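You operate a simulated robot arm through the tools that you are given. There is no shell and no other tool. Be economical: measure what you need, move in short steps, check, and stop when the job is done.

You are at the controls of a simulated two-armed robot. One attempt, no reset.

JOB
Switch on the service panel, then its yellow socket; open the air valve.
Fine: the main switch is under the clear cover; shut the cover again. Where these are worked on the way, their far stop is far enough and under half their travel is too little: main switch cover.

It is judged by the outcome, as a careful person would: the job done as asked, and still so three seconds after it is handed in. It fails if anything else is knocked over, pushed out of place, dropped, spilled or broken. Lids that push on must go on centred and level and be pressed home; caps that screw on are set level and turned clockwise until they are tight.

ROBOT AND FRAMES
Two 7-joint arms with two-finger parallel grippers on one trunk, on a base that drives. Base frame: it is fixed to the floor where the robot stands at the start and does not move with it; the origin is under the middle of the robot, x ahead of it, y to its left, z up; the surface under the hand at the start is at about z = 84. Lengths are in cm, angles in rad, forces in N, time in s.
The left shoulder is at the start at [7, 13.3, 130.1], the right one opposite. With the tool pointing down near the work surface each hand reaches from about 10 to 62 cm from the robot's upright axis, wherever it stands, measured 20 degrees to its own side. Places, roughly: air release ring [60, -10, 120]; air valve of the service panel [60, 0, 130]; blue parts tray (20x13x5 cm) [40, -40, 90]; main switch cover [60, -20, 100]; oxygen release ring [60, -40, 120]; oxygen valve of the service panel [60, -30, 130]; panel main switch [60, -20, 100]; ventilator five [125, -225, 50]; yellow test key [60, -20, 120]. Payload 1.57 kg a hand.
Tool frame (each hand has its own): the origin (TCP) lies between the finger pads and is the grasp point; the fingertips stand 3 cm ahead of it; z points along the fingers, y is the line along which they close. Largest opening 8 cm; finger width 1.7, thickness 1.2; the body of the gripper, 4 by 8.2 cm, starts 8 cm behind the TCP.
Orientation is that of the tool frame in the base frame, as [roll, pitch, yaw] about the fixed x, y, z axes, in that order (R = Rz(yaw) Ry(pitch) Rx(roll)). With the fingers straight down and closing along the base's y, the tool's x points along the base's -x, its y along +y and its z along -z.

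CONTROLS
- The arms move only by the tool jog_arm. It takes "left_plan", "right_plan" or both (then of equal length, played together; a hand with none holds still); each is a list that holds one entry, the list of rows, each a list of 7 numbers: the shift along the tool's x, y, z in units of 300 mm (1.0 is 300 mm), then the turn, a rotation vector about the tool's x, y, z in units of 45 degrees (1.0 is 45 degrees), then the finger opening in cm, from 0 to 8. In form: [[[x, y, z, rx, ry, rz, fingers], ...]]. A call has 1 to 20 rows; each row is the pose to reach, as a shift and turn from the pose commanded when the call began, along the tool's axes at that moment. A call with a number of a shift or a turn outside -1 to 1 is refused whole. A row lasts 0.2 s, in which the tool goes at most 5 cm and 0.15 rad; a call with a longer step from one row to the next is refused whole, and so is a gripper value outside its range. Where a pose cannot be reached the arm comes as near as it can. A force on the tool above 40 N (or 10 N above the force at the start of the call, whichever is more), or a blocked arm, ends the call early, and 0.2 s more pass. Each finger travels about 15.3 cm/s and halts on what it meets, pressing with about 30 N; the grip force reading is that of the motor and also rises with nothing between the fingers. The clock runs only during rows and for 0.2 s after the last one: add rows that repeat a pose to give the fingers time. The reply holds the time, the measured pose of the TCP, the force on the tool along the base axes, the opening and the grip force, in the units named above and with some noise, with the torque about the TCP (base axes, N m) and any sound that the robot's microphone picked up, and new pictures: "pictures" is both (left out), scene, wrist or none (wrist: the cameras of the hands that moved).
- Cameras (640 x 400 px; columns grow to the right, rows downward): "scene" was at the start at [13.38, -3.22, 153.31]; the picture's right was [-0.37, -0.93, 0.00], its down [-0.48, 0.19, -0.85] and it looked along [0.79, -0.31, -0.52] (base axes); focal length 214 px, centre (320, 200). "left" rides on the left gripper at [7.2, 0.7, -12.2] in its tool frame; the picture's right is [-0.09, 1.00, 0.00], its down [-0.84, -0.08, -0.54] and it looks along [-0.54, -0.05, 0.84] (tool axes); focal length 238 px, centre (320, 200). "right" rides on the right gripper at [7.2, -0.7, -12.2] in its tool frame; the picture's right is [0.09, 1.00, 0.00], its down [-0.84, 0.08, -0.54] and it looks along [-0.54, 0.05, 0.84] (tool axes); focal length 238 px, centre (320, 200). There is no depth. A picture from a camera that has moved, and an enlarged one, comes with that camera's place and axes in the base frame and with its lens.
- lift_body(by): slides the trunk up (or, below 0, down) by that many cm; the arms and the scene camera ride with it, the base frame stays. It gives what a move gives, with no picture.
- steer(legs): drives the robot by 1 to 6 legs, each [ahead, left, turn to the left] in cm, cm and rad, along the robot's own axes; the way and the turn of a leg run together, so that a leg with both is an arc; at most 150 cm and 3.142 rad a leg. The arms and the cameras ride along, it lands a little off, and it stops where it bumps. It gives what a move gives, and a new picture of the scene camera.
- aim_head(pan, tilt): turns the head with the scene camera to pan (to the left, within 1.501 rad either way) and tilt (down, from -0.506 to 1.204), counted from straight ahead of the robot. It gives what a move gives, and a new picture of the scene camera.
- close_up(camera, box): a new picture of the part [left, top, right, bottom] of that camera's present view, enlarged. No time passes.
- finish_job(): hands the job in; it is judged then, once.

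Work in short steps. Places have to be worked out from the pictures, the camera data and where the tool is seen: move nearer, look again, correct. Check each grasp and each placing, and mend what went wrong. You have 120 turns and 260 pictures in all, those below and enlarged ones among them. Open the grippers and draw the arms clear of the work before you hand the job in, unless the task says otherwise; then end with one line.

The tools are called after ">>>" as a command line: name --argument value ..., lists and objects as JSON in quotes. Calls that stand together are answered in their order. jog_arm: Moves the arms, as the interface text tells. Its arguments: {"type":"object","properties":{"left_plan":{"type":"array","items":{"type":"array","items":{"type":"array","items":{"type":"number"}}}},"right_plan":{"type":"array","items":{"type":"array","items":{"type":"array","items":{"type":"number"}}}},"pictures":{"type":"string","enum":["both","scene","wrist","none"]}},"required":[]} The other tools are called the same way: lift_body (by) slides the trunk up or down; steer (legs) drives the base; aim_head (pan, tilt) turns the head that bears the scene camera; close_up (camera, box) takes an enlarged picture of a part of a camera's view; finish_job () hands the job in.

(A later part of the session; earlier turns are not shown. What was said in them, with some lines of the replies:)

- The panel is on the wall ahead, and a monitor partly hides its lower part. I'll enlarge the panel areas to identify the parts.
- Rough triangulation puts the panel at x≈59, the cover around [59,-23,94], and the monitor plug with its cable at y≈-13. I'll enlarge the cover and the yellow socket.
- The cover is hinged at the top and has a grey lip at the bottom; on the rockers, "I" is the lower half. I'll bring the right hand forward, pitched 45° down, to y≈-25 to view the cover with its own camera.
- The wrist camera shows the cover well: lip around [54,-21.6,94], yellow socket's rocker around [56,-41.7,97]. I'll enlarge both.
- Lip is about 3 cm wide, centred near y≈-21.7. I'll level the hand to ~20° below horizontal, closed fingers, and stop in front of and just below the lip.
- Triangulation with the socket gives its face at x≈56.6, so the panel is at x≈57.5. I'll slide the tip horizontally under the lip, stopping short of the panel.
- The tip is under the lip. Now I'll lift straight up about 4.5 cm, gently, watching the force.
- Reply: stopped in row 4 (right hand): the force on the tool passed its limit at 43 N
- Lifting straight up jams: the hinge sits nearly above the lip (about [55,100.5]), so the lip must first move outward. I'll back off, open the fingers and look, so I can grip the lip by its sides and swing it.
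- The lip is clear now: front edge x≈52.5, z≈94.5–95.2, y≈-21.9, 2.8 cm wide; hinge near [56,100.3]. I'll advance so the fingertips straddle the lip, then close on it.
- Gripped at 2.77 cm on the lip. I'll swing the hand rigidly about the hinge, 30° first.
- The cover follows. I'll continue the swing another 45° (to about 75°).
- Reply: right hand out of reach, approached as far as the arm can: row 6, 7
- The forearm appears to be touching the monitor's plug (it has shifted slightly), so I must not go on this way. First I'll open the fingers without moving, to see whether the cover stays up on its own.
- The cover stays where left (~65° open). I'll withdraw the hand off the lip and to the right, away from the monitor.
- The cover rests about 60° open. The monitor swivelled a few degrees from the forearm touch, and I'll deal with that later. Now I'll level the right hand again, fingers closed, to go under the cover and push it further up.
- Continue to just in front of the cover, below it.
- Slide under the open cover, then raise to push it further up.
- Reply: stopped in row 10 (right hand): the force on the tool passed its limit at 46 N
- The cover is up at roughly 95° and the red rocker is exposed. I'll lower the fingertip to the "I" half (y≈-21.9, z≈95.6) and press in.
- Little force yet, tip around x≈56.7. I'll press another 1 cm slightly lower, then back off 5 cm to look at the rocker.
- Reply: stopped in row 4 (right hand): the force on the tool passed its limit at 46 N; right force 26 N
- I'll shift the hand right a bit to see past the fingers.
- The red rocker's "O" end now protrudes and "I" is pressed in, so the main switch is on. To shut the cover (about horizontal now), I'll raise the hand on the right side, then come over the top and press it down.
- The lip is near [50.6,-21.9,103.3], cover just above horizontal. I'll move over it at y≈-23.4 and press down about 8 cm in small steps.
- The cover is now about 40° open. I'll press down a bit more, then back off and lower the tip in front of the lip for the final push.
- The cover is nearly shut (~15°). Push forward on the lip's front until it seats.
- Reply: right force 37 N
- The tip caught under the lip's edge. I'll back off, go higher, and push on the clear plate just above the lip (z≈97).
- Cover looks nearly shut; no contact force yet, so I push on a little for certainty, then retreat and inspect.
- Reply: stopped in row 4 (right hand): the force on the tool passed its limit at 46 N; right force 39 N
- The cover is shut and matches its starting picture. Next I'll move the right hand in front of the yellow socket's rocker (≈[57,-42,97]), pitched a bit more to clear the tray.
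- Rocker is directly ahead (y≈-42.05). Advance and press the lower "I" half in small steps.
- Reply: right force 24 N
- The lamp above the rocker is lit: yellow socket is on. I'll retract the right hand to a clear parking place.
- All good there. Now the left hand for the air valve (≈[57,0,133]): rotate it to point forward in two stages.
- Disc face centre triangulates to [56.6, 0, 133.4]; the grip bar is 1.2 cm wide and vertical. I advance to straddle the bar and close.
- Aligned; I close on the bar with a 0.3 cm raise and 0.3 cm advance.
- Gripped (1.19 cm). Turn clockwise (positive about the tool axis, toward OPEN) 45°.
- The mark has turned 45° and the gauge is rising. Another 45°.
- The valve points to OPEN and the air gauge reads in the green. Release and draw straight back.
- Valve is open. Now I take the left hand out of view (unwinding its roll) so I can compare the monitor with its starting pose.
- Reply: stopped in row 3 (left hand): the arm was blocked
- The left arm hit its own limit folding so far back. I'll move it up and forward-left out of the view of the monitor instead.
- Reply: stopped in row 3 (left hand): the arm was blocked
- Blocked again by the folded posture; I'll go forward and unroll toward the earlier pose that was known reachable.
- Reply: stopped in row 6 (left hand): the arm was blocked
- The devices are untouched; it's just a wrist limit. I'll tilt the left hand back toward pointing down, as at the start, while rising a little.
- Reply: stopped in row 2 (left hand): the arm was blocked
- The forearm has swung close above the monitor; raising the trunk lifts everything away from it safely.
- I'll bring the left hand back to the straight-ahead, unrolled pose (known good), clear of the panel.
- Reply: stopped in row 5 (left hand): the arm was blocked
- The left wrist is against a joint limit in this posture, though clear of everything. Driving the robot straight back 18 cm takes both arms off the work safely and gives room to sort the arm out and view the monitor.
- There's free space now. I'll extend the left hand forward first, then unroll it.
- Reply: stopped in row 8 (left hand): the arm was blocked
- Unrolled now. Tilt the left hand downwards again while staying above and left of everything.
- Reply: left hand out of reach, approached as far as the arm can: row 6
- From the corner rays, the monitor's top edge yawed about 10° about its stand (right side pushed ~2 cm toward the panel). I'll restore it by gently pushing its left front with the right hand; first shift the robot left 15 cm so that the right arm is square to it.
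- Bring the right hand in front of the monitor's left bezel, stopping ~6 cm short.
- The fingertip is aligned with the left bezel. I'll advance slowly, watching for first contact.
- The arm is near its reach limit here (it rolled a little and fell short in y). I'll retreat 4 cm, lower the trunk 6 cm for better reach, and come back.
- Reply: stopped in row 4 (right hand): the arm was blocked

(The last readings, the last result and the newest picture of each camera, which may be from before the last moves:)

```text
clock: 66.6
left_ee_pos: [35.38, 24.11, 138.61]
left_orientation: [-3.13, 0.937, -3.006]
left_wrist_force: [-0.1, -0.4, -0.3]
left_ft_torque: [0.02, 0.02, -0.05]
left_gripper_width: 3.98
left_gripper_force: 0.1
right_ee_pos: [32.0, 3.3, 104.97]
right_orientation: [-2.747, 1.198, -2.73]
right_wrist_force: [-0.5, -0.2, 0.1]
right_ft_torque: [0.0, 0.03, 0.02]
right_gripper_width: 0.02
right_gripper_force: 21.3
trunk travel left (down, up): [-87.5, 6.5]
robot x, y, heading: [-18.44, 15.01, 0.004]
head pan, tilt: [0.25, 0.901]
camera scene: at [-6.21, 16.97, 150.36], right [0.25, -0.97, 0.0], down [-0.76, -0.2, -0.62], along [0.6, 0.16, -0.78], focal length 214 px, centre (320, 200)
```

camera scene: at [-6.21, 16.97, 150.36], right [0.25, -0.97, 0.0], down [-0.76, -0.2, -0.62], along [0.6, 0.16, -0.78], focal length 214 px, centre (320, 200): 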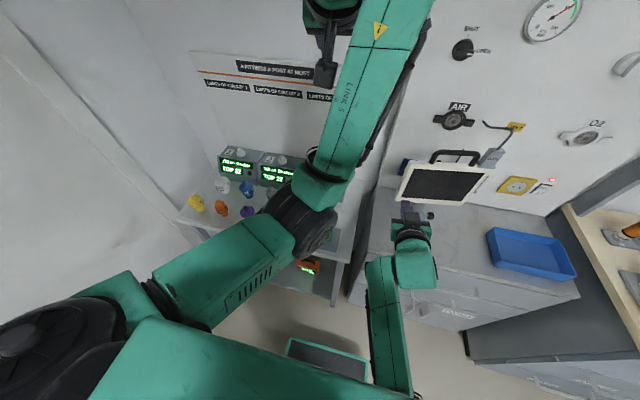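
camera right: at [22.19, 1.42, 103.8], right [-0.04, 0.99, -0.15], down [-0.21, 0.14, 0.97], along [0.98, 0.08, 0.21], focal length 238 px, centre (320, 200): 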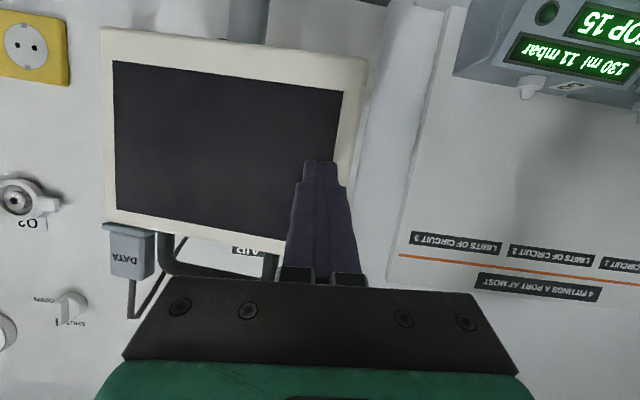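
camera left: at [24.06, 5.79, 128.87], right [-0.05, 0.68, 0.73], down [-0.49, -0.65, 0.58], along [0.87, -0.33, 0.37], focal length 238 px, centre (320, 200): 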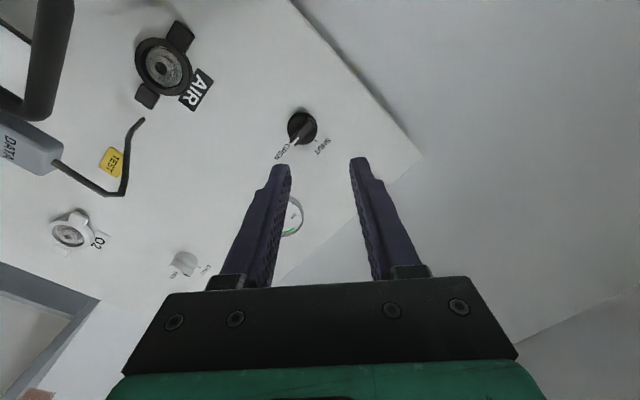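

The left elbow is well above the left-hand table. I'll jog the right tip forward to near contact again and watch.

>>> aim_head --pan -0.45 --tilt 0.7

>>> jog_arm --right_plan '[[[-0.02, 0.005, 0.05, 0, 0, 0, 0], [-0.035, 0.01, 0.1, 0, 0, 0, 0], [-0.047, 0.013, 0.125, 0, 0, 0, 0], [-0.059, 0.013, 0.157, 0, 0, 0, 0], [-0.059, 0.013, 0.157, 0, 0, 0, 0]]]' --pictures "both"

>>> close_up --camera "scene" --box '[230, 120, 390, 220]'

```text
clock: 67.7
left_ee_pos: [35.39, 24.24, 138.67]
left_orientation: [-3.13, 0.939, -3.004]
left_wrist_force: [0.5, -0.9, -0.4]
left_ft_torque: [0.04, -0.01, 0.03]
left_gripper_width: 4.0
left_gripper_force: 0.1
right_ee_pos: [32.01, 3.34, 105.0]
right_orientation: [-2.748, 1.198, -2.729]
right_wrist_force: [-0.3, -0.1, 0.6]
right_ft_torque: [0.01, 0.02, -0.01]
right_gripper_width: 0.0
right_gripper_force: 21.3
trunk travel left (down, up): [-87.5, 6.5]
robot x, y, heading: [-18.27, 14.72, 0.005]
head pan, tilt: [-0.45, 0.7]
camera scene: at [-5.87, 11.43, 151.98], right [-0.43, -0.9, 0.0], down [-0.58, 0.28, -0.76], along [0.69, -0.33, -0.64], focal length 214 px, centre (320, 200)
```

scene: 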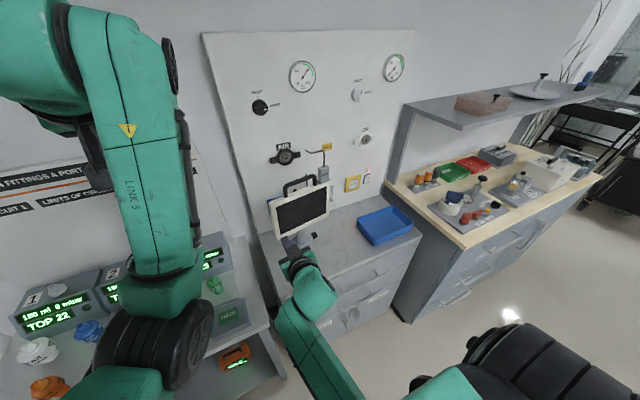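

```text
clock: 68.8
left_ee_pos: [35.35, 24.23, 138.64]
left_orientation: [-3.13, 0.938, -3.006]
left_wrist_force: [-0.6, -0.4, -0.2]
left_ft_torque: [0.01, 0.0, 0.01]
left_gripper_width: 4.0
left_gripper_force: 0.1
right_ee_pos: [36.77, 3.0, 104.09]
right_orientation: [-2.664, 1.172, -2.65]
right_wrist_force: [0.3, -0.3, -0.1]
right_ft_torque: [0.04, 0.02, 0.01]
right_gripper_width: 0.0
right_gripper_force: 21.6
trunk travel left (down, up): [-87.5, 6.5]
robot x, y, heading: [-18.86, 15.19, 0.001]
head pan, tilt: [-0.45, 0.7]
camera scene: at [-5.86, 11.43, 151.98], right [-0.43, -0.9, 0.0], down [-0.58, 0.28, -0.76], along [0.69, -0.33, -0.64], focal length 214 px, centre (320, 200)
camera right: at [22.98, 1.34, 101.85], right [-0.08, 0.96, -0.26], down [-0.22, 0.24, 0.94], along [0.97, 0.13, 0.2], focal length 238 px, centre (320, 200)
```

scene: 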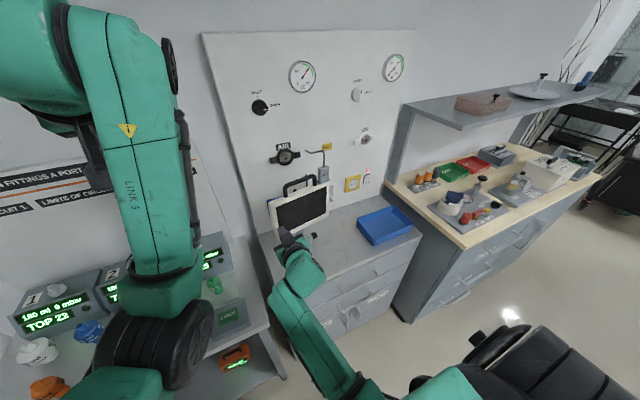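
right: 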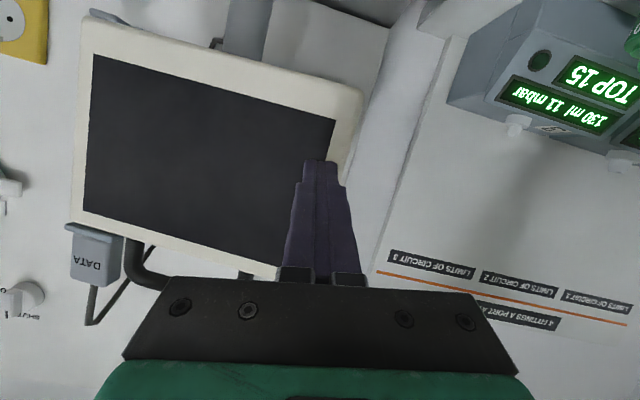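

```text
4.00 times, centred on (310, 170) of scene
camera zoom: at [-5.86, 11.43, 151.98], right [-0.43, -0.9, 0.0], down [-0.58, 0.28, -0.76], along [0.69, -0.33, -0.64], focal length 858 px, centre (360, 320)
```

zoom: 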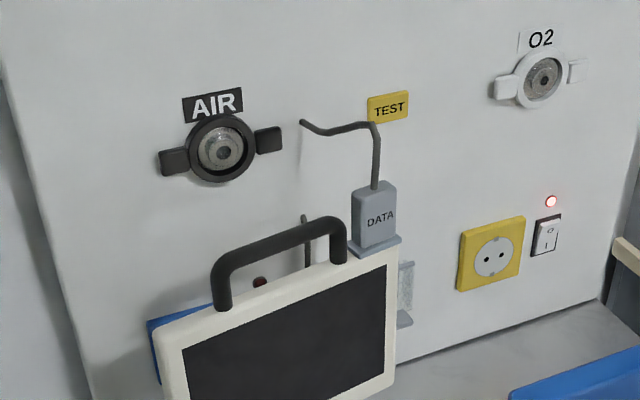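

Nearly in contact. Push 1.5 cm more and compare the scene close-up.

>>> jog_arm --right_plan '[[[-0.006, 0.003, 0.016, 0, 0, 0, 0], [-0.012, 0.006, 0.032, 0, 0, 0, 0], [-0.018, 0.009, 0.048, 0, 0, 0, 0], [-0.018, 0.009, 0.048, 0, 0, 0, 0]]]' --pictures "none"

>>> close_up --camera "scene" --box '[230, 150, 390, 250]'

```text
clock: 69.8
left_ee_pos: [35.3, 24.16, 138.66]
left_orientation: [-3.13, 0.936, -3.007]
left_wrist_force: [-0.8, 0.0, -0.2]
left_ft_torque: [-0.03, 0.02, 0.01]
left_gripper_width: 3.99
left_gripper_force: 0.3
right_ee_pos: [38.23, 2.85, 104.05]
right_orientation: [-2.618, 1.159, -2.61]
right_wrist_force: [-1.2, 0.6, -1.8]
right_ft_torque: [0.05, 0.09, 0.02]
right_gripper_width: 0.01
right_gripper_force: 20.9
trunk travel left (down, up): [-87.5, 6.5]
robot x, y, heading: [-18.51, 14.97, 0.002]
head pan, tilt: [-0.45, 0.7]
```

```text
4.00 times, centred on (310, 200) of scene
camera zoom: at [-5.9, 11.42, 151.98], right [-0.43, -0.9, 0.0], down [-0.58, 0.28, -0.77], along [0.69, -0.33, -0.64], focal length 858 px, centre (360, 200)
```

zoom: 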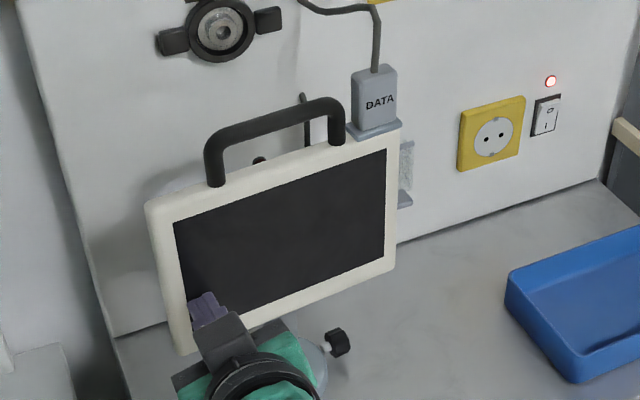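

Contact made and the left side moved forward. I retreat 3 cm to evaluate the monitor's pose properly.

>>> jog_arm --right_plan '[[[0.01, 0, -0.05, 0, 0, 0, 0], [0.02, 0, -0.12, 0, 0, 0, 0], [0.04, -0.1, -0.2, 0, 0, 0, 0], [0.06, -0.25, -0.25, 0, 0, 0, 0], [0.06, -0.4, -0.25, 0, 0, 0, 0]]]' --pictures "scene"

>>> close_up --camera "scene" --box '[230, 150, 390, 250]'

```text
clock: 71.0
left_ee_pos: [35.48, 24.07, 138.63]
left_orientation: [-3.135, 0.939, -3.007]
left_wrist_force: [0.1, -0.4, 0.4]
left_ft_torque: [-0.01, -0.01, 0.03]
left_gripper_width: 4.05
left_gripper_force: 0.1
right_ee_pos: [30.89, -7.87, 107.34]
right_orientation: [-2.762, 1.199, -2.743]
right_wrist_force: [0.1, 0.9, -0.2]
right_ft_torque: [-0.03, -0.02, 0.02]
right_gripper_width: 0.0
right_gripper_force: 21.5
trunk travel left (down, up): [-87.5, 6.5]
robot x, y, heading: [-18.34, 15.09, 0.005]
head pan, tilt: [-0.45, 0.7]
camera scene: at [-5.82, 11.12, 151.97], right [-0.43, -0.9, 0.0], down [-0.58, 0.28, -0.76], along [0.69, -0.33, -0.65], focal length 214 px, centre (320, 200)
```

scene: 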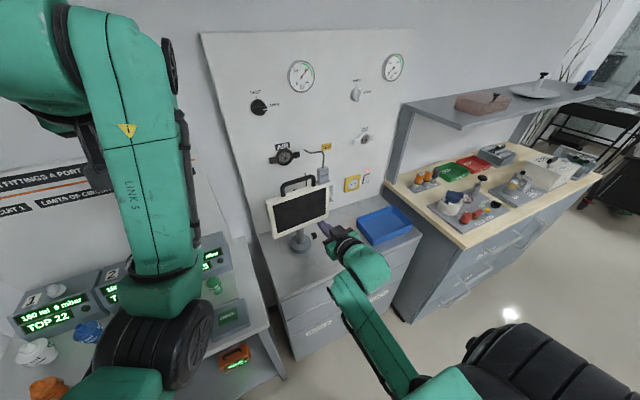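

```text
4.00 times, centred on (310, 200) of scene
camera zoom: at [-5.82, 11.12, 151.97], right [-0.43, -0.9, 0.0], down [-0.58, 0.28, -0.76], along [0.69, -0.33, -0.65], focal length 858 px, centre (360, 200)
```

zoom: 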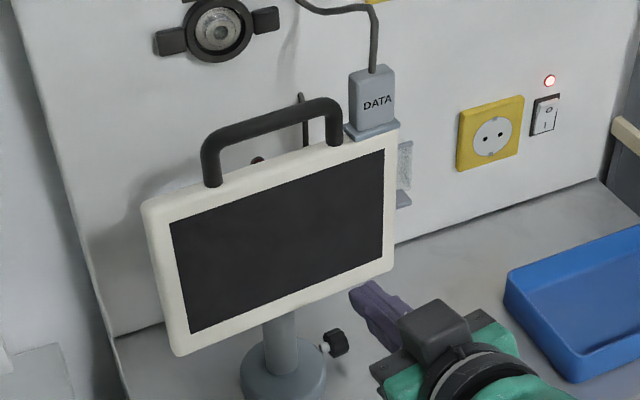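

To judge the monitor exactly I want the original camera pose. First fold the left arm back toward its starting posture in this free space.

>>> jog_arm --left_plan '[[[0.025, -0.015, -0.085, 0, 0.15, 0, 4], [0.055, -0.03, -0.17, 0, 0.3, 0, 4], [0.085, -0.05, -0.255, 0, 0.45, 0, 4], [0.115, -0.065, -0.34, 0, 0.6, 0, 4], [0.14, -0.08, -0.43, 0, 0.75, 0, 4], [0.17, -0.1, -0.517, 0, 0.9, 0, 4]]]' --pictures "scene"

```text
clock: 72.5
left_ee_pos: [30.3, 17.14, 146.89]
left_orientation: [-3.131, 0.282, -3.019]
left_wrist_force: [0.3, 0.2, -4.3]
left_ft_torque: [-0.12, 0.01, 0.0]
left_gripper_width: 3.98
left_gripper_force: 0.0
left hand out of reach, approached as far as the arm can: row 1, 2, 3, 4, 5, 6
right_ee_pos: [30.63, -7.83, 107.49]
right_orientation: [-2.756, 1.202, -2.739]
right_wrist_force: [-0.5, 0.3, 0.7]
right_ft_torque: [-0.02, -0.04, 0.06]
right_gripper_width: 0.01
right_gripper_force: 21.6
trunk travel left (down, up): [-87.5, 6.5]
robot x, y, heading: [-18.81, 15.0, 0.005]
head pan, tilt: [-0.45, 0.7]
camera scene: at [-6.17, 11.25, 151.98], right [-0.43, -0.9, 0.0], down [-0.58, 0.28, -0.77], along [0.69, -0.33, -0.64], focal length 214 px, centre (320, 200)
```

scene: 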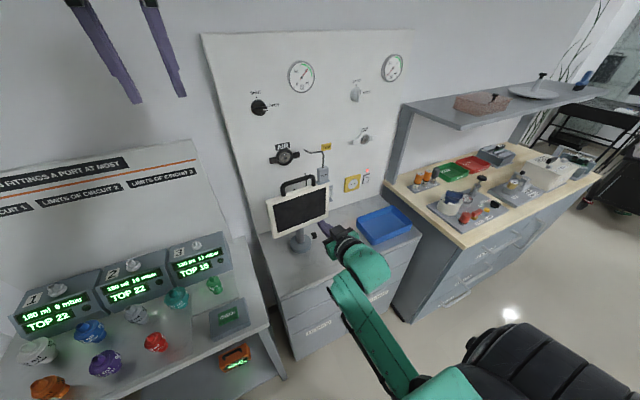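

The left arm is folded up and out of the way. Now draw the right arm back and to the right.

>>> jog_arm --right_plan '[[[0.01, -0.05, -0.08, 0, 0.1, 0, 0], [0.03, -0.16, -0.15, 0, 0.2, 0, 0], [0.045, -0.27, -0.2, 0, 0.35, 0, 0], [0.06, -0.38, -0.25, 0, 0.5, 0, 0], [0.069, -0.496, -0.28, 0, 0.6, 0, 0]]]' --pictures "none"

>>> steer --legs '[[0, -15, 0], [10, 0, 0]]'

```text
clock: 73.7
left_ee_pos: [30.56, 17.29, 146.6]
left_orientation: [-3.136, 0.271, -3.012]
left_wrist_force: [0.2, 0.0, -0.9]
left_ft_torque: [0.06, -0.02, 0.01]
left_gripper_width: 4.01
left_gripper_force: 0.1
right_ee_pos: [23.11, -23.06, 110.27]
right_orientation: [-2.956, 0.744, -2.973]
right_wrist_force: [0.6, 0.1, -0.1]
right_ft_torque: [0.0, 0.05, 0.03]
right_gripper_width: 0.0
right_gripper_force: 21.4
trunk travel left (down, up): [-87.5, 6.5]
robot x, y, heading: [-18.29, 14.88, 0.003]
head pan, tilt: [-0.45, 0.7]
```

```text
clock: 75.8
left_ee_pos: [39.87, 3.21, 146.82]
left_orientation: [-3.133, 0.276, -3.005]
left_wrist_force: [-1.0, -0.2, 0.1]
left_ft_torque: [-0.01, -0.03, -0.01]
left_gripper_width: 4.0
left_gripper_force: 0.1
right_ee_pos: [32.89, -37.0, 110.54]
right_orientation: [-2.953, 0.749, -2.966]
right_wrist_force: [0.2, 0.0, -0.2]
right_ft_torque: [0.0, -0.02, 0.0]
right_gripper_width: 0.01
right_gripper_force: 21.3
trunk travel left (down, up): [-87.5, 6.5]
robot x, y, heading: [-8.82, 0.12, 0.007]
head pan, tilt: [-0.45, 0.7]
camera scene: at [3.35, -3.07, 152.04], right [-0.43, -0.9, 0.0], down [-0.58, 0.27, -0.77], along [0.69, -0.33, -0.64], focal length 214 px, centre (320, 200)
```

scene: 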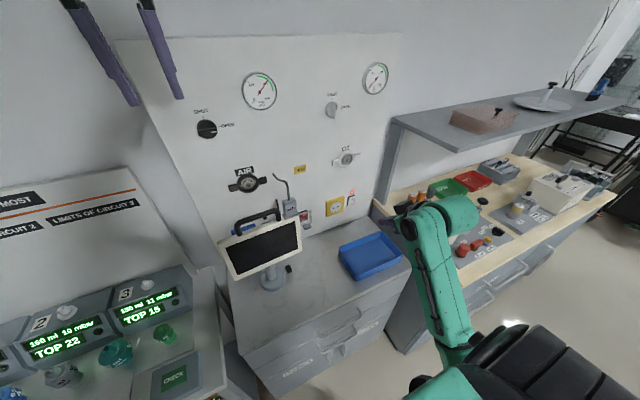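

>>> steer --legs '[[8.7, 0, -0.006]]'

>>> aim_head --pan -0.375 --tilt 0.548

>>> close_up --camera "scene" --box '[200, 210, 400, 335]'

```text
clock: 76.8
left_ee_pos: [48.52, 3.29, 146.88]
left_orientation: [-3.134, 0.276, -3.01]
left_wrist_force: [-0.1, -0.3, -0.1]
left_ft_torque: [-0.03, -0.03, 0.0]
left_gripper_width: 4.02
left_gripper_force: 0.0
right_ee_pos: [41.48, -37.15, 110.58]
right_orientation: [-2.951, 0.751, -2.967]
right_wrist_force: [-0.5, 0.4, -0.1]
right_ft_torque: [0.01, -0.03, -0.01]
right_gripper_width: 0.0
right_gripper_force: 21.7
trunk travel left (down, up): [-87.5, 6.5]
robot x, y, heading: [0.08, 0.59, 0.0]
head pan, tilt: [-0.45, 0.7]
camera scene: at [11.95, -3.02, 152.06], right [-0.43, -0.9, 0.0], down [-0.58, 0.28, -0.77], along [0.69, -0.33, -0.64], focal length 214 px, centre (320, 200)
```

scene: 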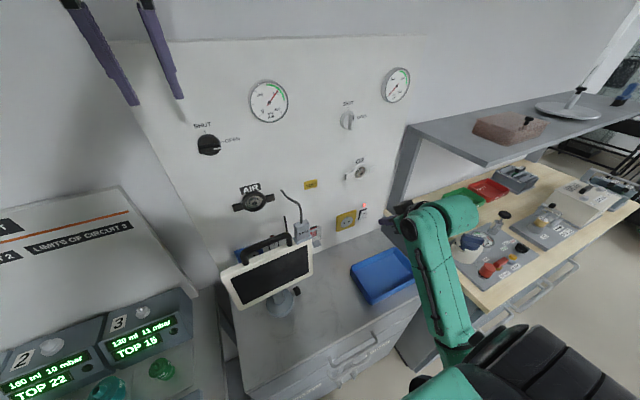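

```text
clock: 77.5
left_ee_pos: [49.14, 3.35, 146.58]
left_orientation: [-3.133, 0.273, -3.009]
left_wrist_force: [-0.5, 0.2, 0.8]
left_ft_torque: [-0.06, 0.0, -0.01]
left_gripper_width: 4.02
left_gripper_force: 0.0
right_ee_pos: [41.86, -37.27, 110.41]
right_orientation: [-2.953, 0.745, -2.97]
right_wrist_force: [-0.3, -0.5, -0.1]
right_ft_torque: [-0.01, 0.02, -0.01]
right_gripper_width: 0.01
right_gripper_force: 21.8
trunk travel left (down, up): [-87.5, 6.5]
robot x, y, heading: [-0.58, 0.36, 0.002]
head pan, tilt: [-0.375, 0.548]
camera scene: at [13.37, -2.63, 153.31], right [-0.36, -0.93, 0.0], down [-0.49, 0.19, -0.85], along [0.8, -0.31, -0.52], focal length 214 px, centre (320, 200)
```

scene: 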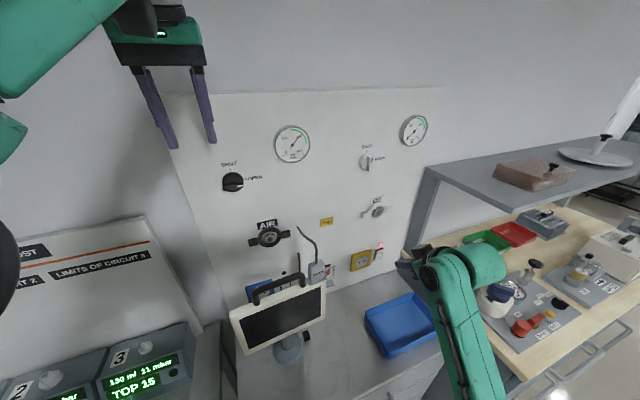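

```text
3.20 times, centred on (300, 272) of scene
camera zoom: at [13.37, -2.63, 153.31], right [-0.36, -0.93, 0.0], down [-0.49, 0.19, -0.85], along [0.8, -0.31, -0.52], focal length 686 px, centre (384, -32)
```

zoom: 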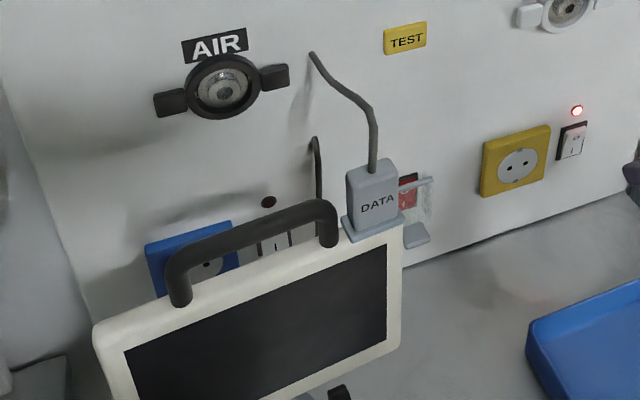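

In the restored view the monitor's right side is still about 2 cm too far toward the panel (left side nearly right), i.e. its base slid and turned. I'll hook behind its right edge with the right fingertips and draw it back; first turn the right hand to point forward-left beside the monitor.

>>> jog_arm --right_plan '[[[0.014, 0.05, 0.005, -0.14, -0.102, -0.056, 0], [0.029, 0.1, 0.01, -0.28, -0.204, -0.112, 0], [0.043, 0.15, 0.016, -0.42, -0.307, -0.168, 0], [0.058, 0.2, 0.022, -0.56, -0.41, -0.224, 0], [0.073, 0.26, 0.027, -0.7, -0.512, -0.28, 0], [0.088, 0.31, 0.032, -0.84, -0.614, -0.336, 0], [0.102, 0.363, 0.038, -0.98, -0.716, -0.393, 0]]]' --pictures "both"

```text
clock: 79.2
left_ee_pos: [49.31, 3.27, 146.49]
left_orientation: [-3.133, 0.272, -3.011]
left_wrist_force: [0.3, -0.2, -0.7]
left_ft_torque: [0.0, 0.01, 0.01]
left_gripper_width: 4.01
left_gripper_force: 0.0
right_ee_pos: [40.05, -27.02, 105.91]
right_orientation: [3.127, 1.294, -2.304]
right_wrist_force: [0.1, 0.2, -0.1]
right_ft_torque: [-0.01, 0.01, 0.01]
right_gripper_width: 0.02
right_gripper_force: 21.8
trunk travel left (down, up): [-87.5, 6.5]
robot x, y, heading: [-0.01, 0.58, 0.009]
head pan, tilt: [-0.375, 0.548]
camera scene: at [13.57, -2.69, 153.3], right [-0.36, -0.93, 0.0], down [-0.49, 0.19, -0.85], along [0.8, -0.31, -0.52], focal length 214 px, centre (320, 200)
camera right: at [31.64, -37.68, 102.39], right [-0.77, 0.64, -0.08], down [-0.25, -0.17, 0.95], along [0.59, 0.75, 0.29], focal length 238 px, centre (320, 200)
```

scene: 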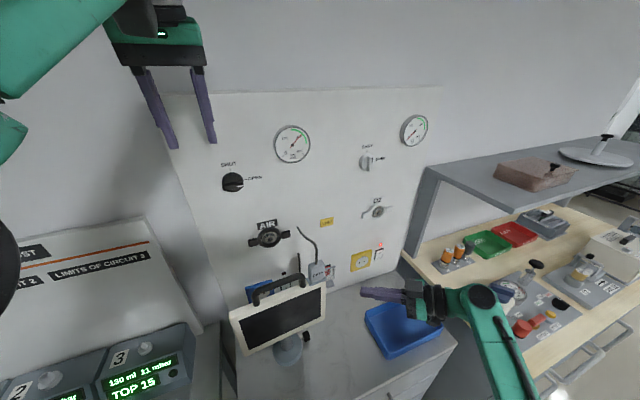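
right: 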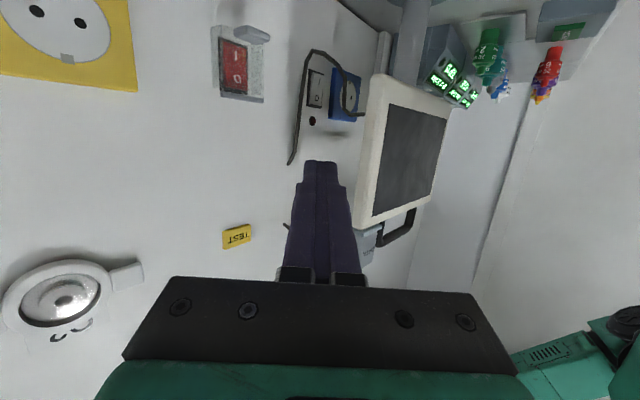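

The right edge's back corner is about [44,-15.7] at z≈104. I'll slide the fingertips diagonally in behind it with ~1 cm clearance.

>>> jog_arm --right_plan '[[[0.012, 0.035, 0.11, 0, 0, 0, 0], [0.023, 0.069, 0.213, 0, 0, 0, 0], [0.005, 0.072, 0.28, 0, 0, 0, 0], [-0.012, 0.074, 0.34, 0, 0, 0, 0]]]' --pictures "both"

>>> close_up --camera "scene" --box '[240, 230, 400, 330]'

```text
clock: 80.2
left_ee_pos: [49.31, 3.41, 146.6]
left_orientation: [-3.131, 0.272, -3.008]
left_wrist_force: [0.3, -0.8, 0.5]
left_ft_torque: [0.0, -0.03, 0.01]
left_gripper_width: 4.0
left_gripper_force: 0.0
right_ee_pos: [44.99, -18.26, 103.35]
right_orientation: [3.124, 1.291, -2.309]
right_wrist_force: [-0.5, -0.3, 0.6]
right_ft_torque: [0.01, 0.01, -0.03]
right_gripper_width: 0.0
right_gripper_force: 21.5
trunk travel left (down, up): [-87.5, 6.5]
robot x, y, heading: [0.22, 0.64, 0.005]
head pan, tilt: [-0.375, 0.548]
camera scene: at [13.55, -2.61, 153.3], right [-0.36, -0.93, 0.0], down [-0.49, 0.19, -0.85], along [0.8, -0.31, -0.52], focal length 214 px, centre (320, 200)
camera right: at [36.6, -28.82, 99.82], right [-0.77, 0.64, -0.08], down [-0.25, -0.17, 0.95], along [0.59, 0.75, 0.29], focal length 238 px, centre (320, 200)
```

scene: 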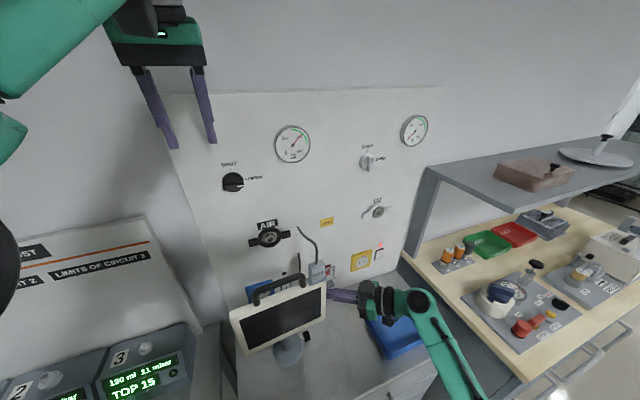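
right: 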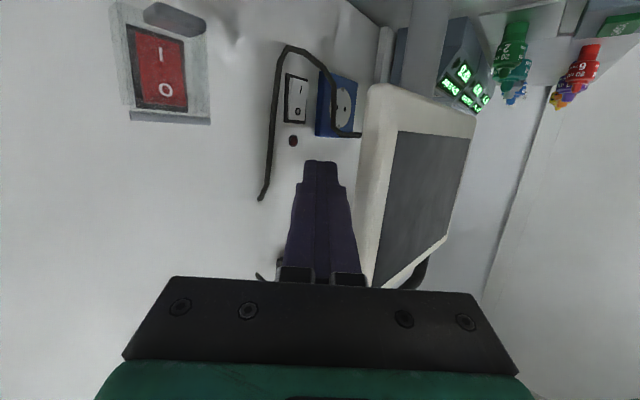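

```text
4.00 times, centred on (320, 280) of scene
camera zoom: at [13.55, -2.61, 153.3], right [-0.36, -0.93, 0.0], down [-0.49, 0.19, -0.85], along [0.8, -0.31, -0.52], focal length 858 px, centre (320, -120)
```

zoom: 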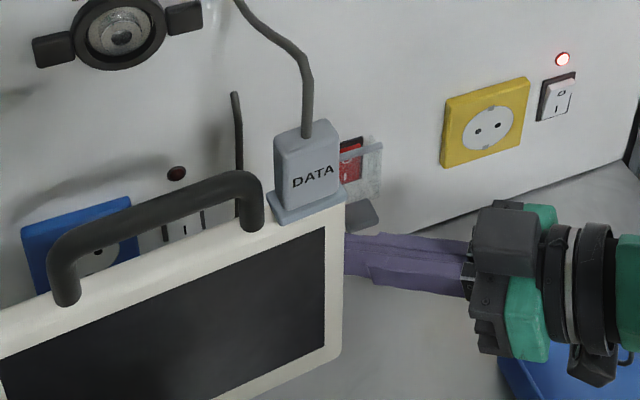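

The fingertips are just behind the edge. Advance 1.5 cm more, then draw straight back (−x) about 2.3 cm slowly.

>>> jog_arm --right_plan '[[[0, 0, 0.025, 0, 0, 0, 0], [0, 0, 0.05, 0, 0, 0, 0], [0.003, 0.0125, 0.039, 0, 0, 0, 0], [0.006, 0.025, 0.0285, 0, 0, 0, 0], [0.009, 0.037, 0.018, 0, 0, 0, 0], [0.012, 0.05, 0.007, 0, 0, 0, 0], [0.014, 0.057, 0.0, 0, 0, 0, 0], [0.014, 0.057, 0.0, 0, 0, 0, 0]]]' --pictures "wrist"

>>> close_up --camera "scene" --box '[200, 210, 400, 335]'

```text
clock: 82.0
left_ee_pos: [49.36, 3.25, 146.59]
left_orientation: [-3.135, 0.272, -3.01]
left_wrist_force: [-0.8, 0.3, -0.6]
left_ft_torque: [0.0, -0.03, -0.02]
left_gripper_width: 4.0
left_gripper_force: 0.1
right_ee_pos: [43.61, -17.06, 103.1]
right_orientation: [3.123, 1.294, -2.308]
right_wrist_force: [0.5, -1.8, 0.1]
right_ft_torque: [-0.01, 0.02, 0.0]
right_gripper_width: 0.0
right_gripper_force: 21.5
trunk travel left (down, up): [-87.5, 6.5]
robot x, y, heading: [0.04, 0.33, 0.003]
head pan, tilt: [-0.375, 0.548]
camera right: at [35.0, -27.74, 99.5], right [-0.77, 0.64, -0.08], down [-0.25, -0.17, 0.95], along [0.59, 0.75, 0.29], focal length 238 px, centre (320, 200)
```

right: 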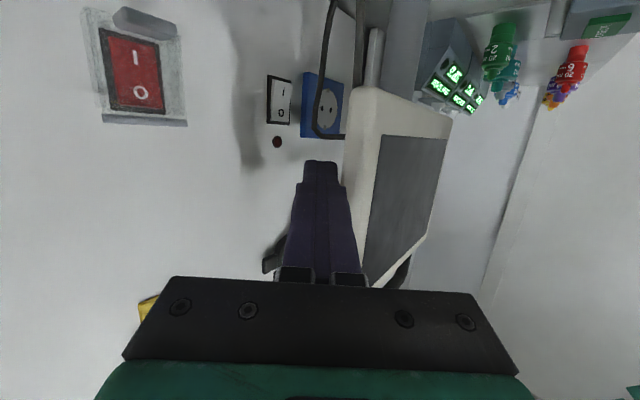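

```text
3.20 times, centred on (300, 272) of scene
camera zoom: at [13.53, -2.73, 153.3], right [-0.36, -0.93, 0.0], down [-0.49, 0.19, -0.85], along [0.8, -0.31, -0.52], focal length 686 px, centre (384, -32)
```

zoom: 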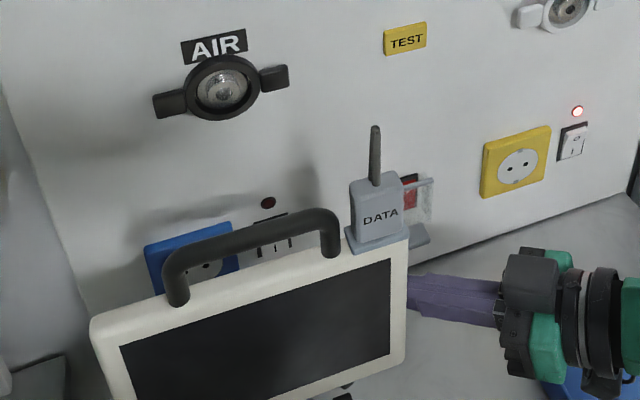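

>>> close_up --camera "scene" --box '[240, 200, 400, 300]'

>>> close_up --camera "right" --box '[220, 0, 440, 138]'

```text
4.00 times, centred on (320, 250) of scene
camera zoom: at [13.53, -2.73, 153.3], right [-0.36, -0.93, 0.0], down [-0.49, 0.19, -0.85], along [0.8, -0.31, -0.52], focal length 858 px, centre (320, 0)
```

zoom: 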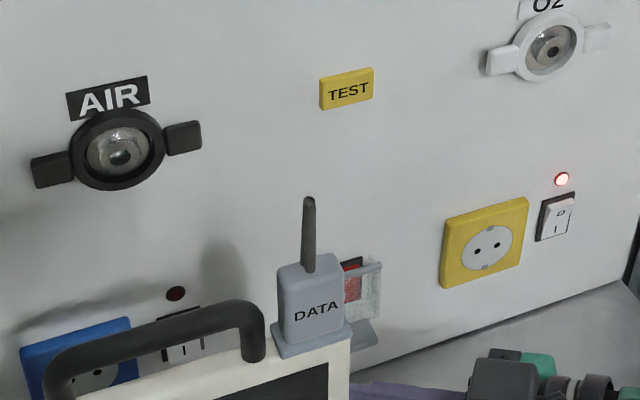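

```text
2.90 times, centred on (330, 69) of right
camera zoom: at [35.0, -27.74, 99.5], right [-0.77, 0.64, -0.08], down [-0.25, -0.17, 0.95], along [0.59, 0.75, 0.29], focal length 691 px, centre (291, 580)
```

zoom: 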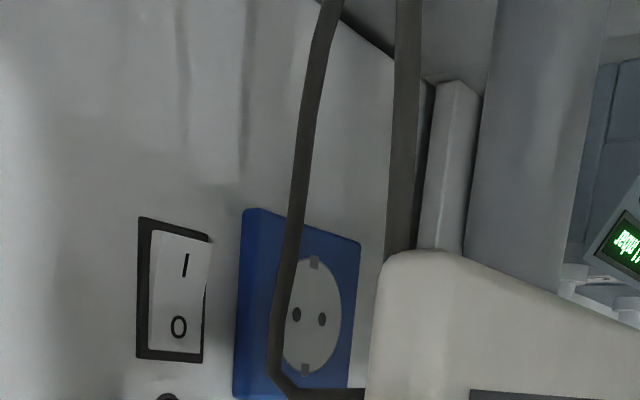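

The monitor's right edge has come back most of the way (about 0.8 cm left); the flexible cable has just swung. Pull 0.9 cm more.

>>> jog_arm --right_plan '[[[0.003, 0.012, -0.011, 0, 0, 0, 0], [0.006, 0.024, -0.021, 0, 0, 0, 0], [0.006, 0.024, -0.021, 0, 0, 0, 0]]]' --pictures "wrist"

>>> close_up --camera "scene" --box '[200, 210, 400, 335]'

```text
clock: 82.8
left_ee_pos: [49.26, 3.28, 146.58]
left_orientation: [-3.132, 0.272, -3.009]
left_wrist_force: [0.6, -0.5, 0.0]
left_ft_torque: [0.05, -0.04, -0.04]
left_gripper_width: 4.0
left_gripper_force: 0.1
right_ee_pos: [42.57, -16.97, 103.05]
right_orientation: [3.121, 1.293, -2.311]
right_wrist_force: [0.5, -1.6, -0.9]
right_ft_torque: [0.0, -0.01, -0.05]
right_gripper_width: 0.01
right_gripper_force: 21.1
trunk travel left (down, up): [-87.5, 6.5]
robot x, y, heading: [0.36, 0.67, 0.008]
head pan, tilt: [-0.375, 0.548]
camera right: at [34.06, -27.68, 99.5], right [-0.77, 0.64, -0.08], down [-0.25, -0.17, 0.95], along [0.59, 0.75, 0.29], focal length 238 px, centre (320, 200)
```

right: 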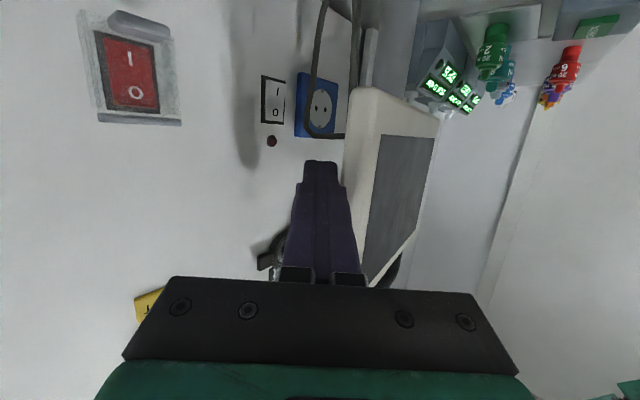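

```text
3.20 times, centred on (300, 272) of scene
camera zoom: at [13.52, -2.71, 153.3], right [-0.36, -0.93, 0.0], down [-0.49, 0.19, -0.85], along [0.8, -0.31, -0.52], focal length 686 px, centre (384, -32)
```

zoom: 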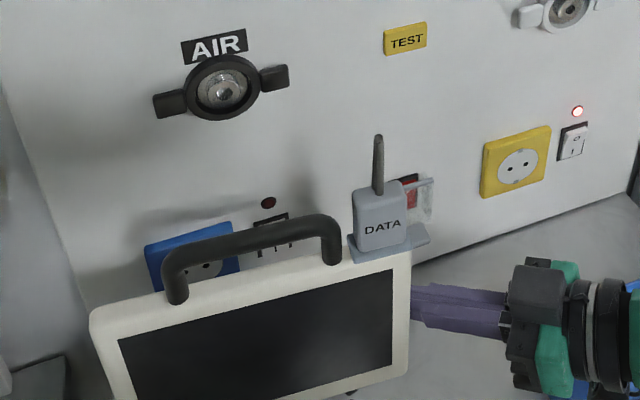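

Right edge now matches the original picture (left within ~1 cm). Withdraw: ease off forward, then back out diagonally the way I came.

>>> jog_arm --right_plan '[[[-0.006, -0.025, 0.021, 0, 0, 0, 0], [-0.007, -0.029, -0.03, 0, 0, 0, 0], [-0.007, -0.029, -0.15, 0, 0, 0, 0], [-0.007, -0.029, -0.28, 0, 0, 0, 0], [-0.007, -0.029, -0.4, 0, 0, 0, 0]]]' --pictures "both"

>>> close_up --camera "scene" --box '[200, 210, 400, 335]'

>>> close_up --camera "right" --box '[180, 20, 460, 195]'

```text
clock: 84.0
left_ee_pos: [49.25, 3.23, 146.56]
left_orientation: [-3.132, 0.272, -3.007]
left_wrist_force: [-0.5, -0.2, 0.2]
left_ft_torque: [0.0, -0.05, 0.03]
left_gripper_width: 4.0
left_gripper_force: 0.0
right_ee_pos: [35.44, -26.04, 106.51]
right_orientation: [3.125, 1.294, -2.307]
right_wrist_force: [0.4, -0.2, 0.7]
right_ft_torque: [0.01, -0.02, 0.03]
right_gripper_width: 0.0
right_gripper_force: 21.2
trunk travel left (down, up): [-87.5, 6.5]
robot x, y, heading: [0.3, 0.4, 0.011]
head pan, tilt: [-0.375, 0.548]
camera scene: at [13.43, -2.68, 153.31], right [-0.36, -0.93, 0.0], down [-0.49, 0.19, -0.85], along [0.8, -0.31, -0.52], focal length 214 px, centre (320, 200)
camera right: at [27.02, -36.7, 102.94], right [-0.77, 0.64, -0.08], down [-0.25, -0.17, 0.95], along [0.59, 0.75, 0.29], focal length 238 px, centre (320, 200)
```

scene: 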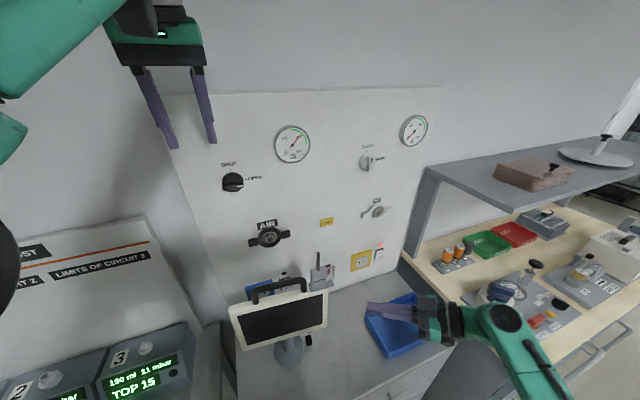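
right: 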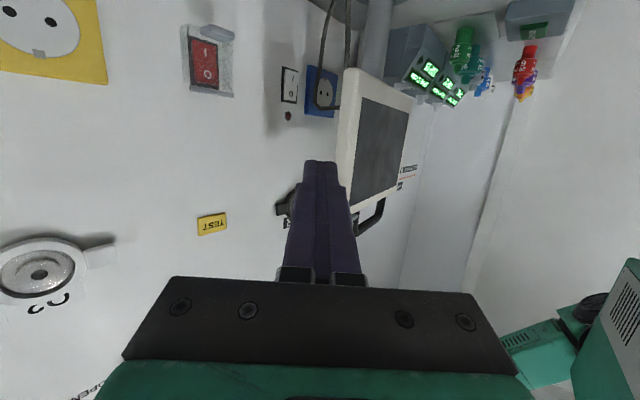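

```text
3.20 times, centred on (300, 272) of scene
camera zoom: at [13.43, -2.68, 153.31], right [-0.36, -0.93, 0.0], down [-0.49, 0.19, -0.85], along [0.8, -0.31, -0.52], focal length 686 px, centre (384, -32)
```

zoom: 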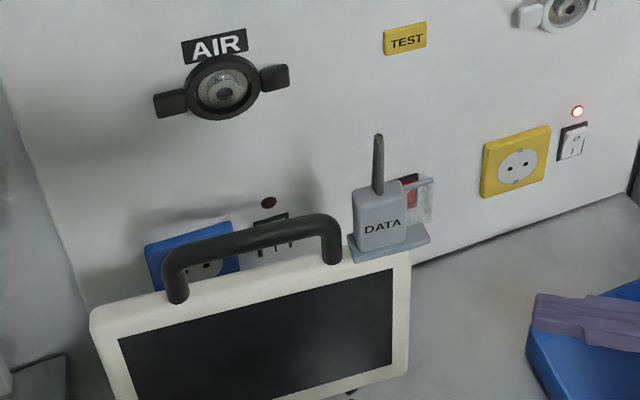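

```text
2.29 times, centred on (320, 108) of right
camera zoom: at [27.02, -36.7, 102.94], right [-0.77, 0.64, -0.08], down [-0.25, -0.17, 0.95], along [0.59, 0.75, 0.29], focal length 545 px, centre (320, 411)
```

zoom: 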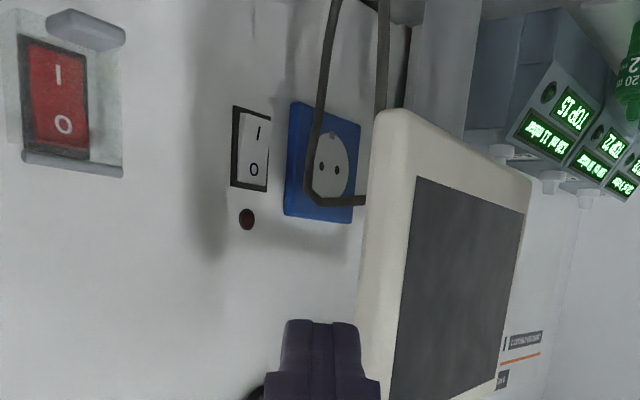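

Monitor stands close to its original pose, and the cable loop still hangs attached behind it. Now open the right gripper and back the robot off so both arms are clear, then do a last check.

>>> jog_arm --right_plan '[[[0, 0, -0.05, 0, 0, 0, 3], [0, 0, -0.1, 0, 0, 0, 6], [0, 0, -0.1, 0, 0, 0, 6]]]' --left_plan '[[[0, 0, 0, 0, 0, 0, 6], [0, 0, 0, 0, 0, 0, 6], [0, 0, 0, 0, 0, 0, 6]]]' --pictures "none"

>>> steer --legs '[[-15, 0, 0]]'

>>> close_up --camera "scene" --box '[200, 120, 420, 258]'

>>> close_up --camera "scene" --box '[280, 190, 376, 250]'

```text
clock: 84.8
left_ee_pos: [49.37, 3.36, 146.58]
left_orientation: [-3.133, 0.272, -3.008]
left_wrist_force: [0.2, 0.5, 0.3]
left_ft_torque: [0.01, 0.02, 0.01]
left_gripper_width: 6.01
left_gripper_force: 0.1
right_ee_pos: [33.77, -28.37, 107.38]
right_orientation: [3.121, 1.294, -2.309]
right_wrist_force: [-0.4, -0.4, -0.8]
right_ft_torque: [-0.02, -0.01, 0.01]
right_gripper_width: 6.0
right_gripper_force: 0.0
trunk travel left (down, up): [-87.5, 6.5]
robot x, y, heading: [0.34, 0.73, 0.004]
head pan, tilt: [-0.375, 0.548]
```

```text
clock: 86.1
left_ee_pos: [34.35, 3.19, 146.39]
left_orientation: [-3.132, 0.27, -3.011]
left_wrist_force: [0.3, -0.9, 0.4]
left_ft_torque: [0.01, 0.04, 0.0]
left_gripper_width: 6.0
left_gripper_force: 0.1
right_ee_pos: [18.71, -28.45, 107.12]
right_orientation: [3.115, 1.292, -2.316]
right_wrist_force: [-0.3, 0.1, 0.1]
right_ft_torque: [0.04, 0.01, 0.02]
right_gripper_width: 6.0
right_gripper_force: 0.1
trunk travel left (down, up): [-87.5, 6.5]
robot x, y, heading: [-15.6, -0.23, 0.005]
head pan, tilt: [-0.375, 0.548]
camera scene: at [-1.45, -2.74, 153.27], right [-0.36, -0.93, 0.0], down [-0.49, 0.19, -0.85], along [0.79, -0.31, -0.52], focal length 214 px, centre (320, 200)
```

scene: 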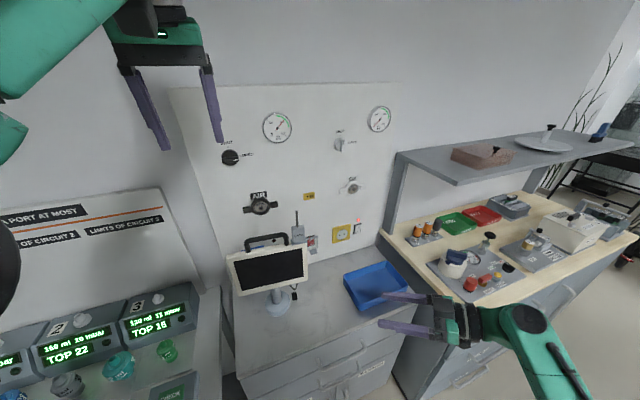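

```text
2.90 times, centred on (310, 189) of scene
camera zoom: at [-1.45, -2.74, 153.27], right [-0.36, -0.93, 0.0], down [-0.49, 0.19, -0.85], along [0.79, -0.31, -0.52], focal length 622 px, centre (349, 232)
```

zoom: 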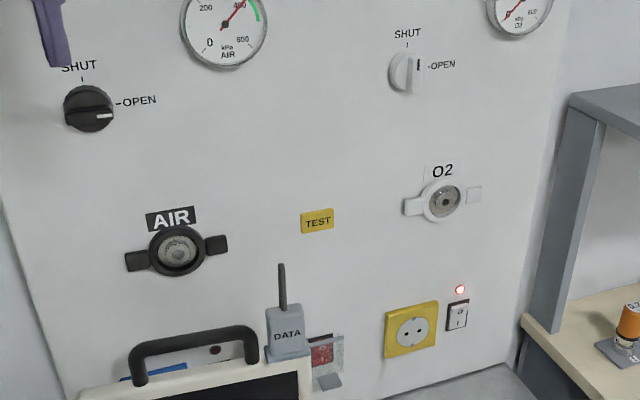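

```text
6.67 times, centred on (328, 220) of scene
camera zoom: at [-1.45, -2.74, 153.27], right [-0.36, -0.93, 0.0], down [-0.49, 0.19, -0.85], along [0.79, -0.31, -0.52], focal length 1430 px, centre (267, 67)
```

zoom: 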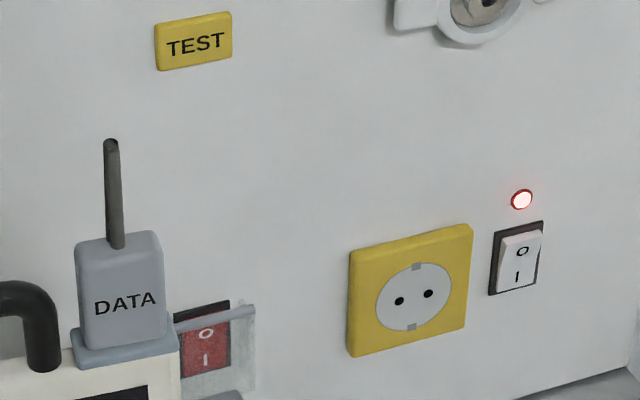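

The main switch is on under its shut cover, the yellow socket's lamp is lit, the air valve points to OPEN with the gauge in the green, and both arms are clear. I'm handing in.

>>> finish_job

```text
The job is handed in.
```

The service panel is switched on with its cover shut again, the yellow socket is on and the air valve is open. On the way my forearm pushed the monitor out of place; I moved it back to within about 1 cm of where it stood, its left side still slightly toward the panel, and its cable now hangs behind it instead of arching toward the panel.
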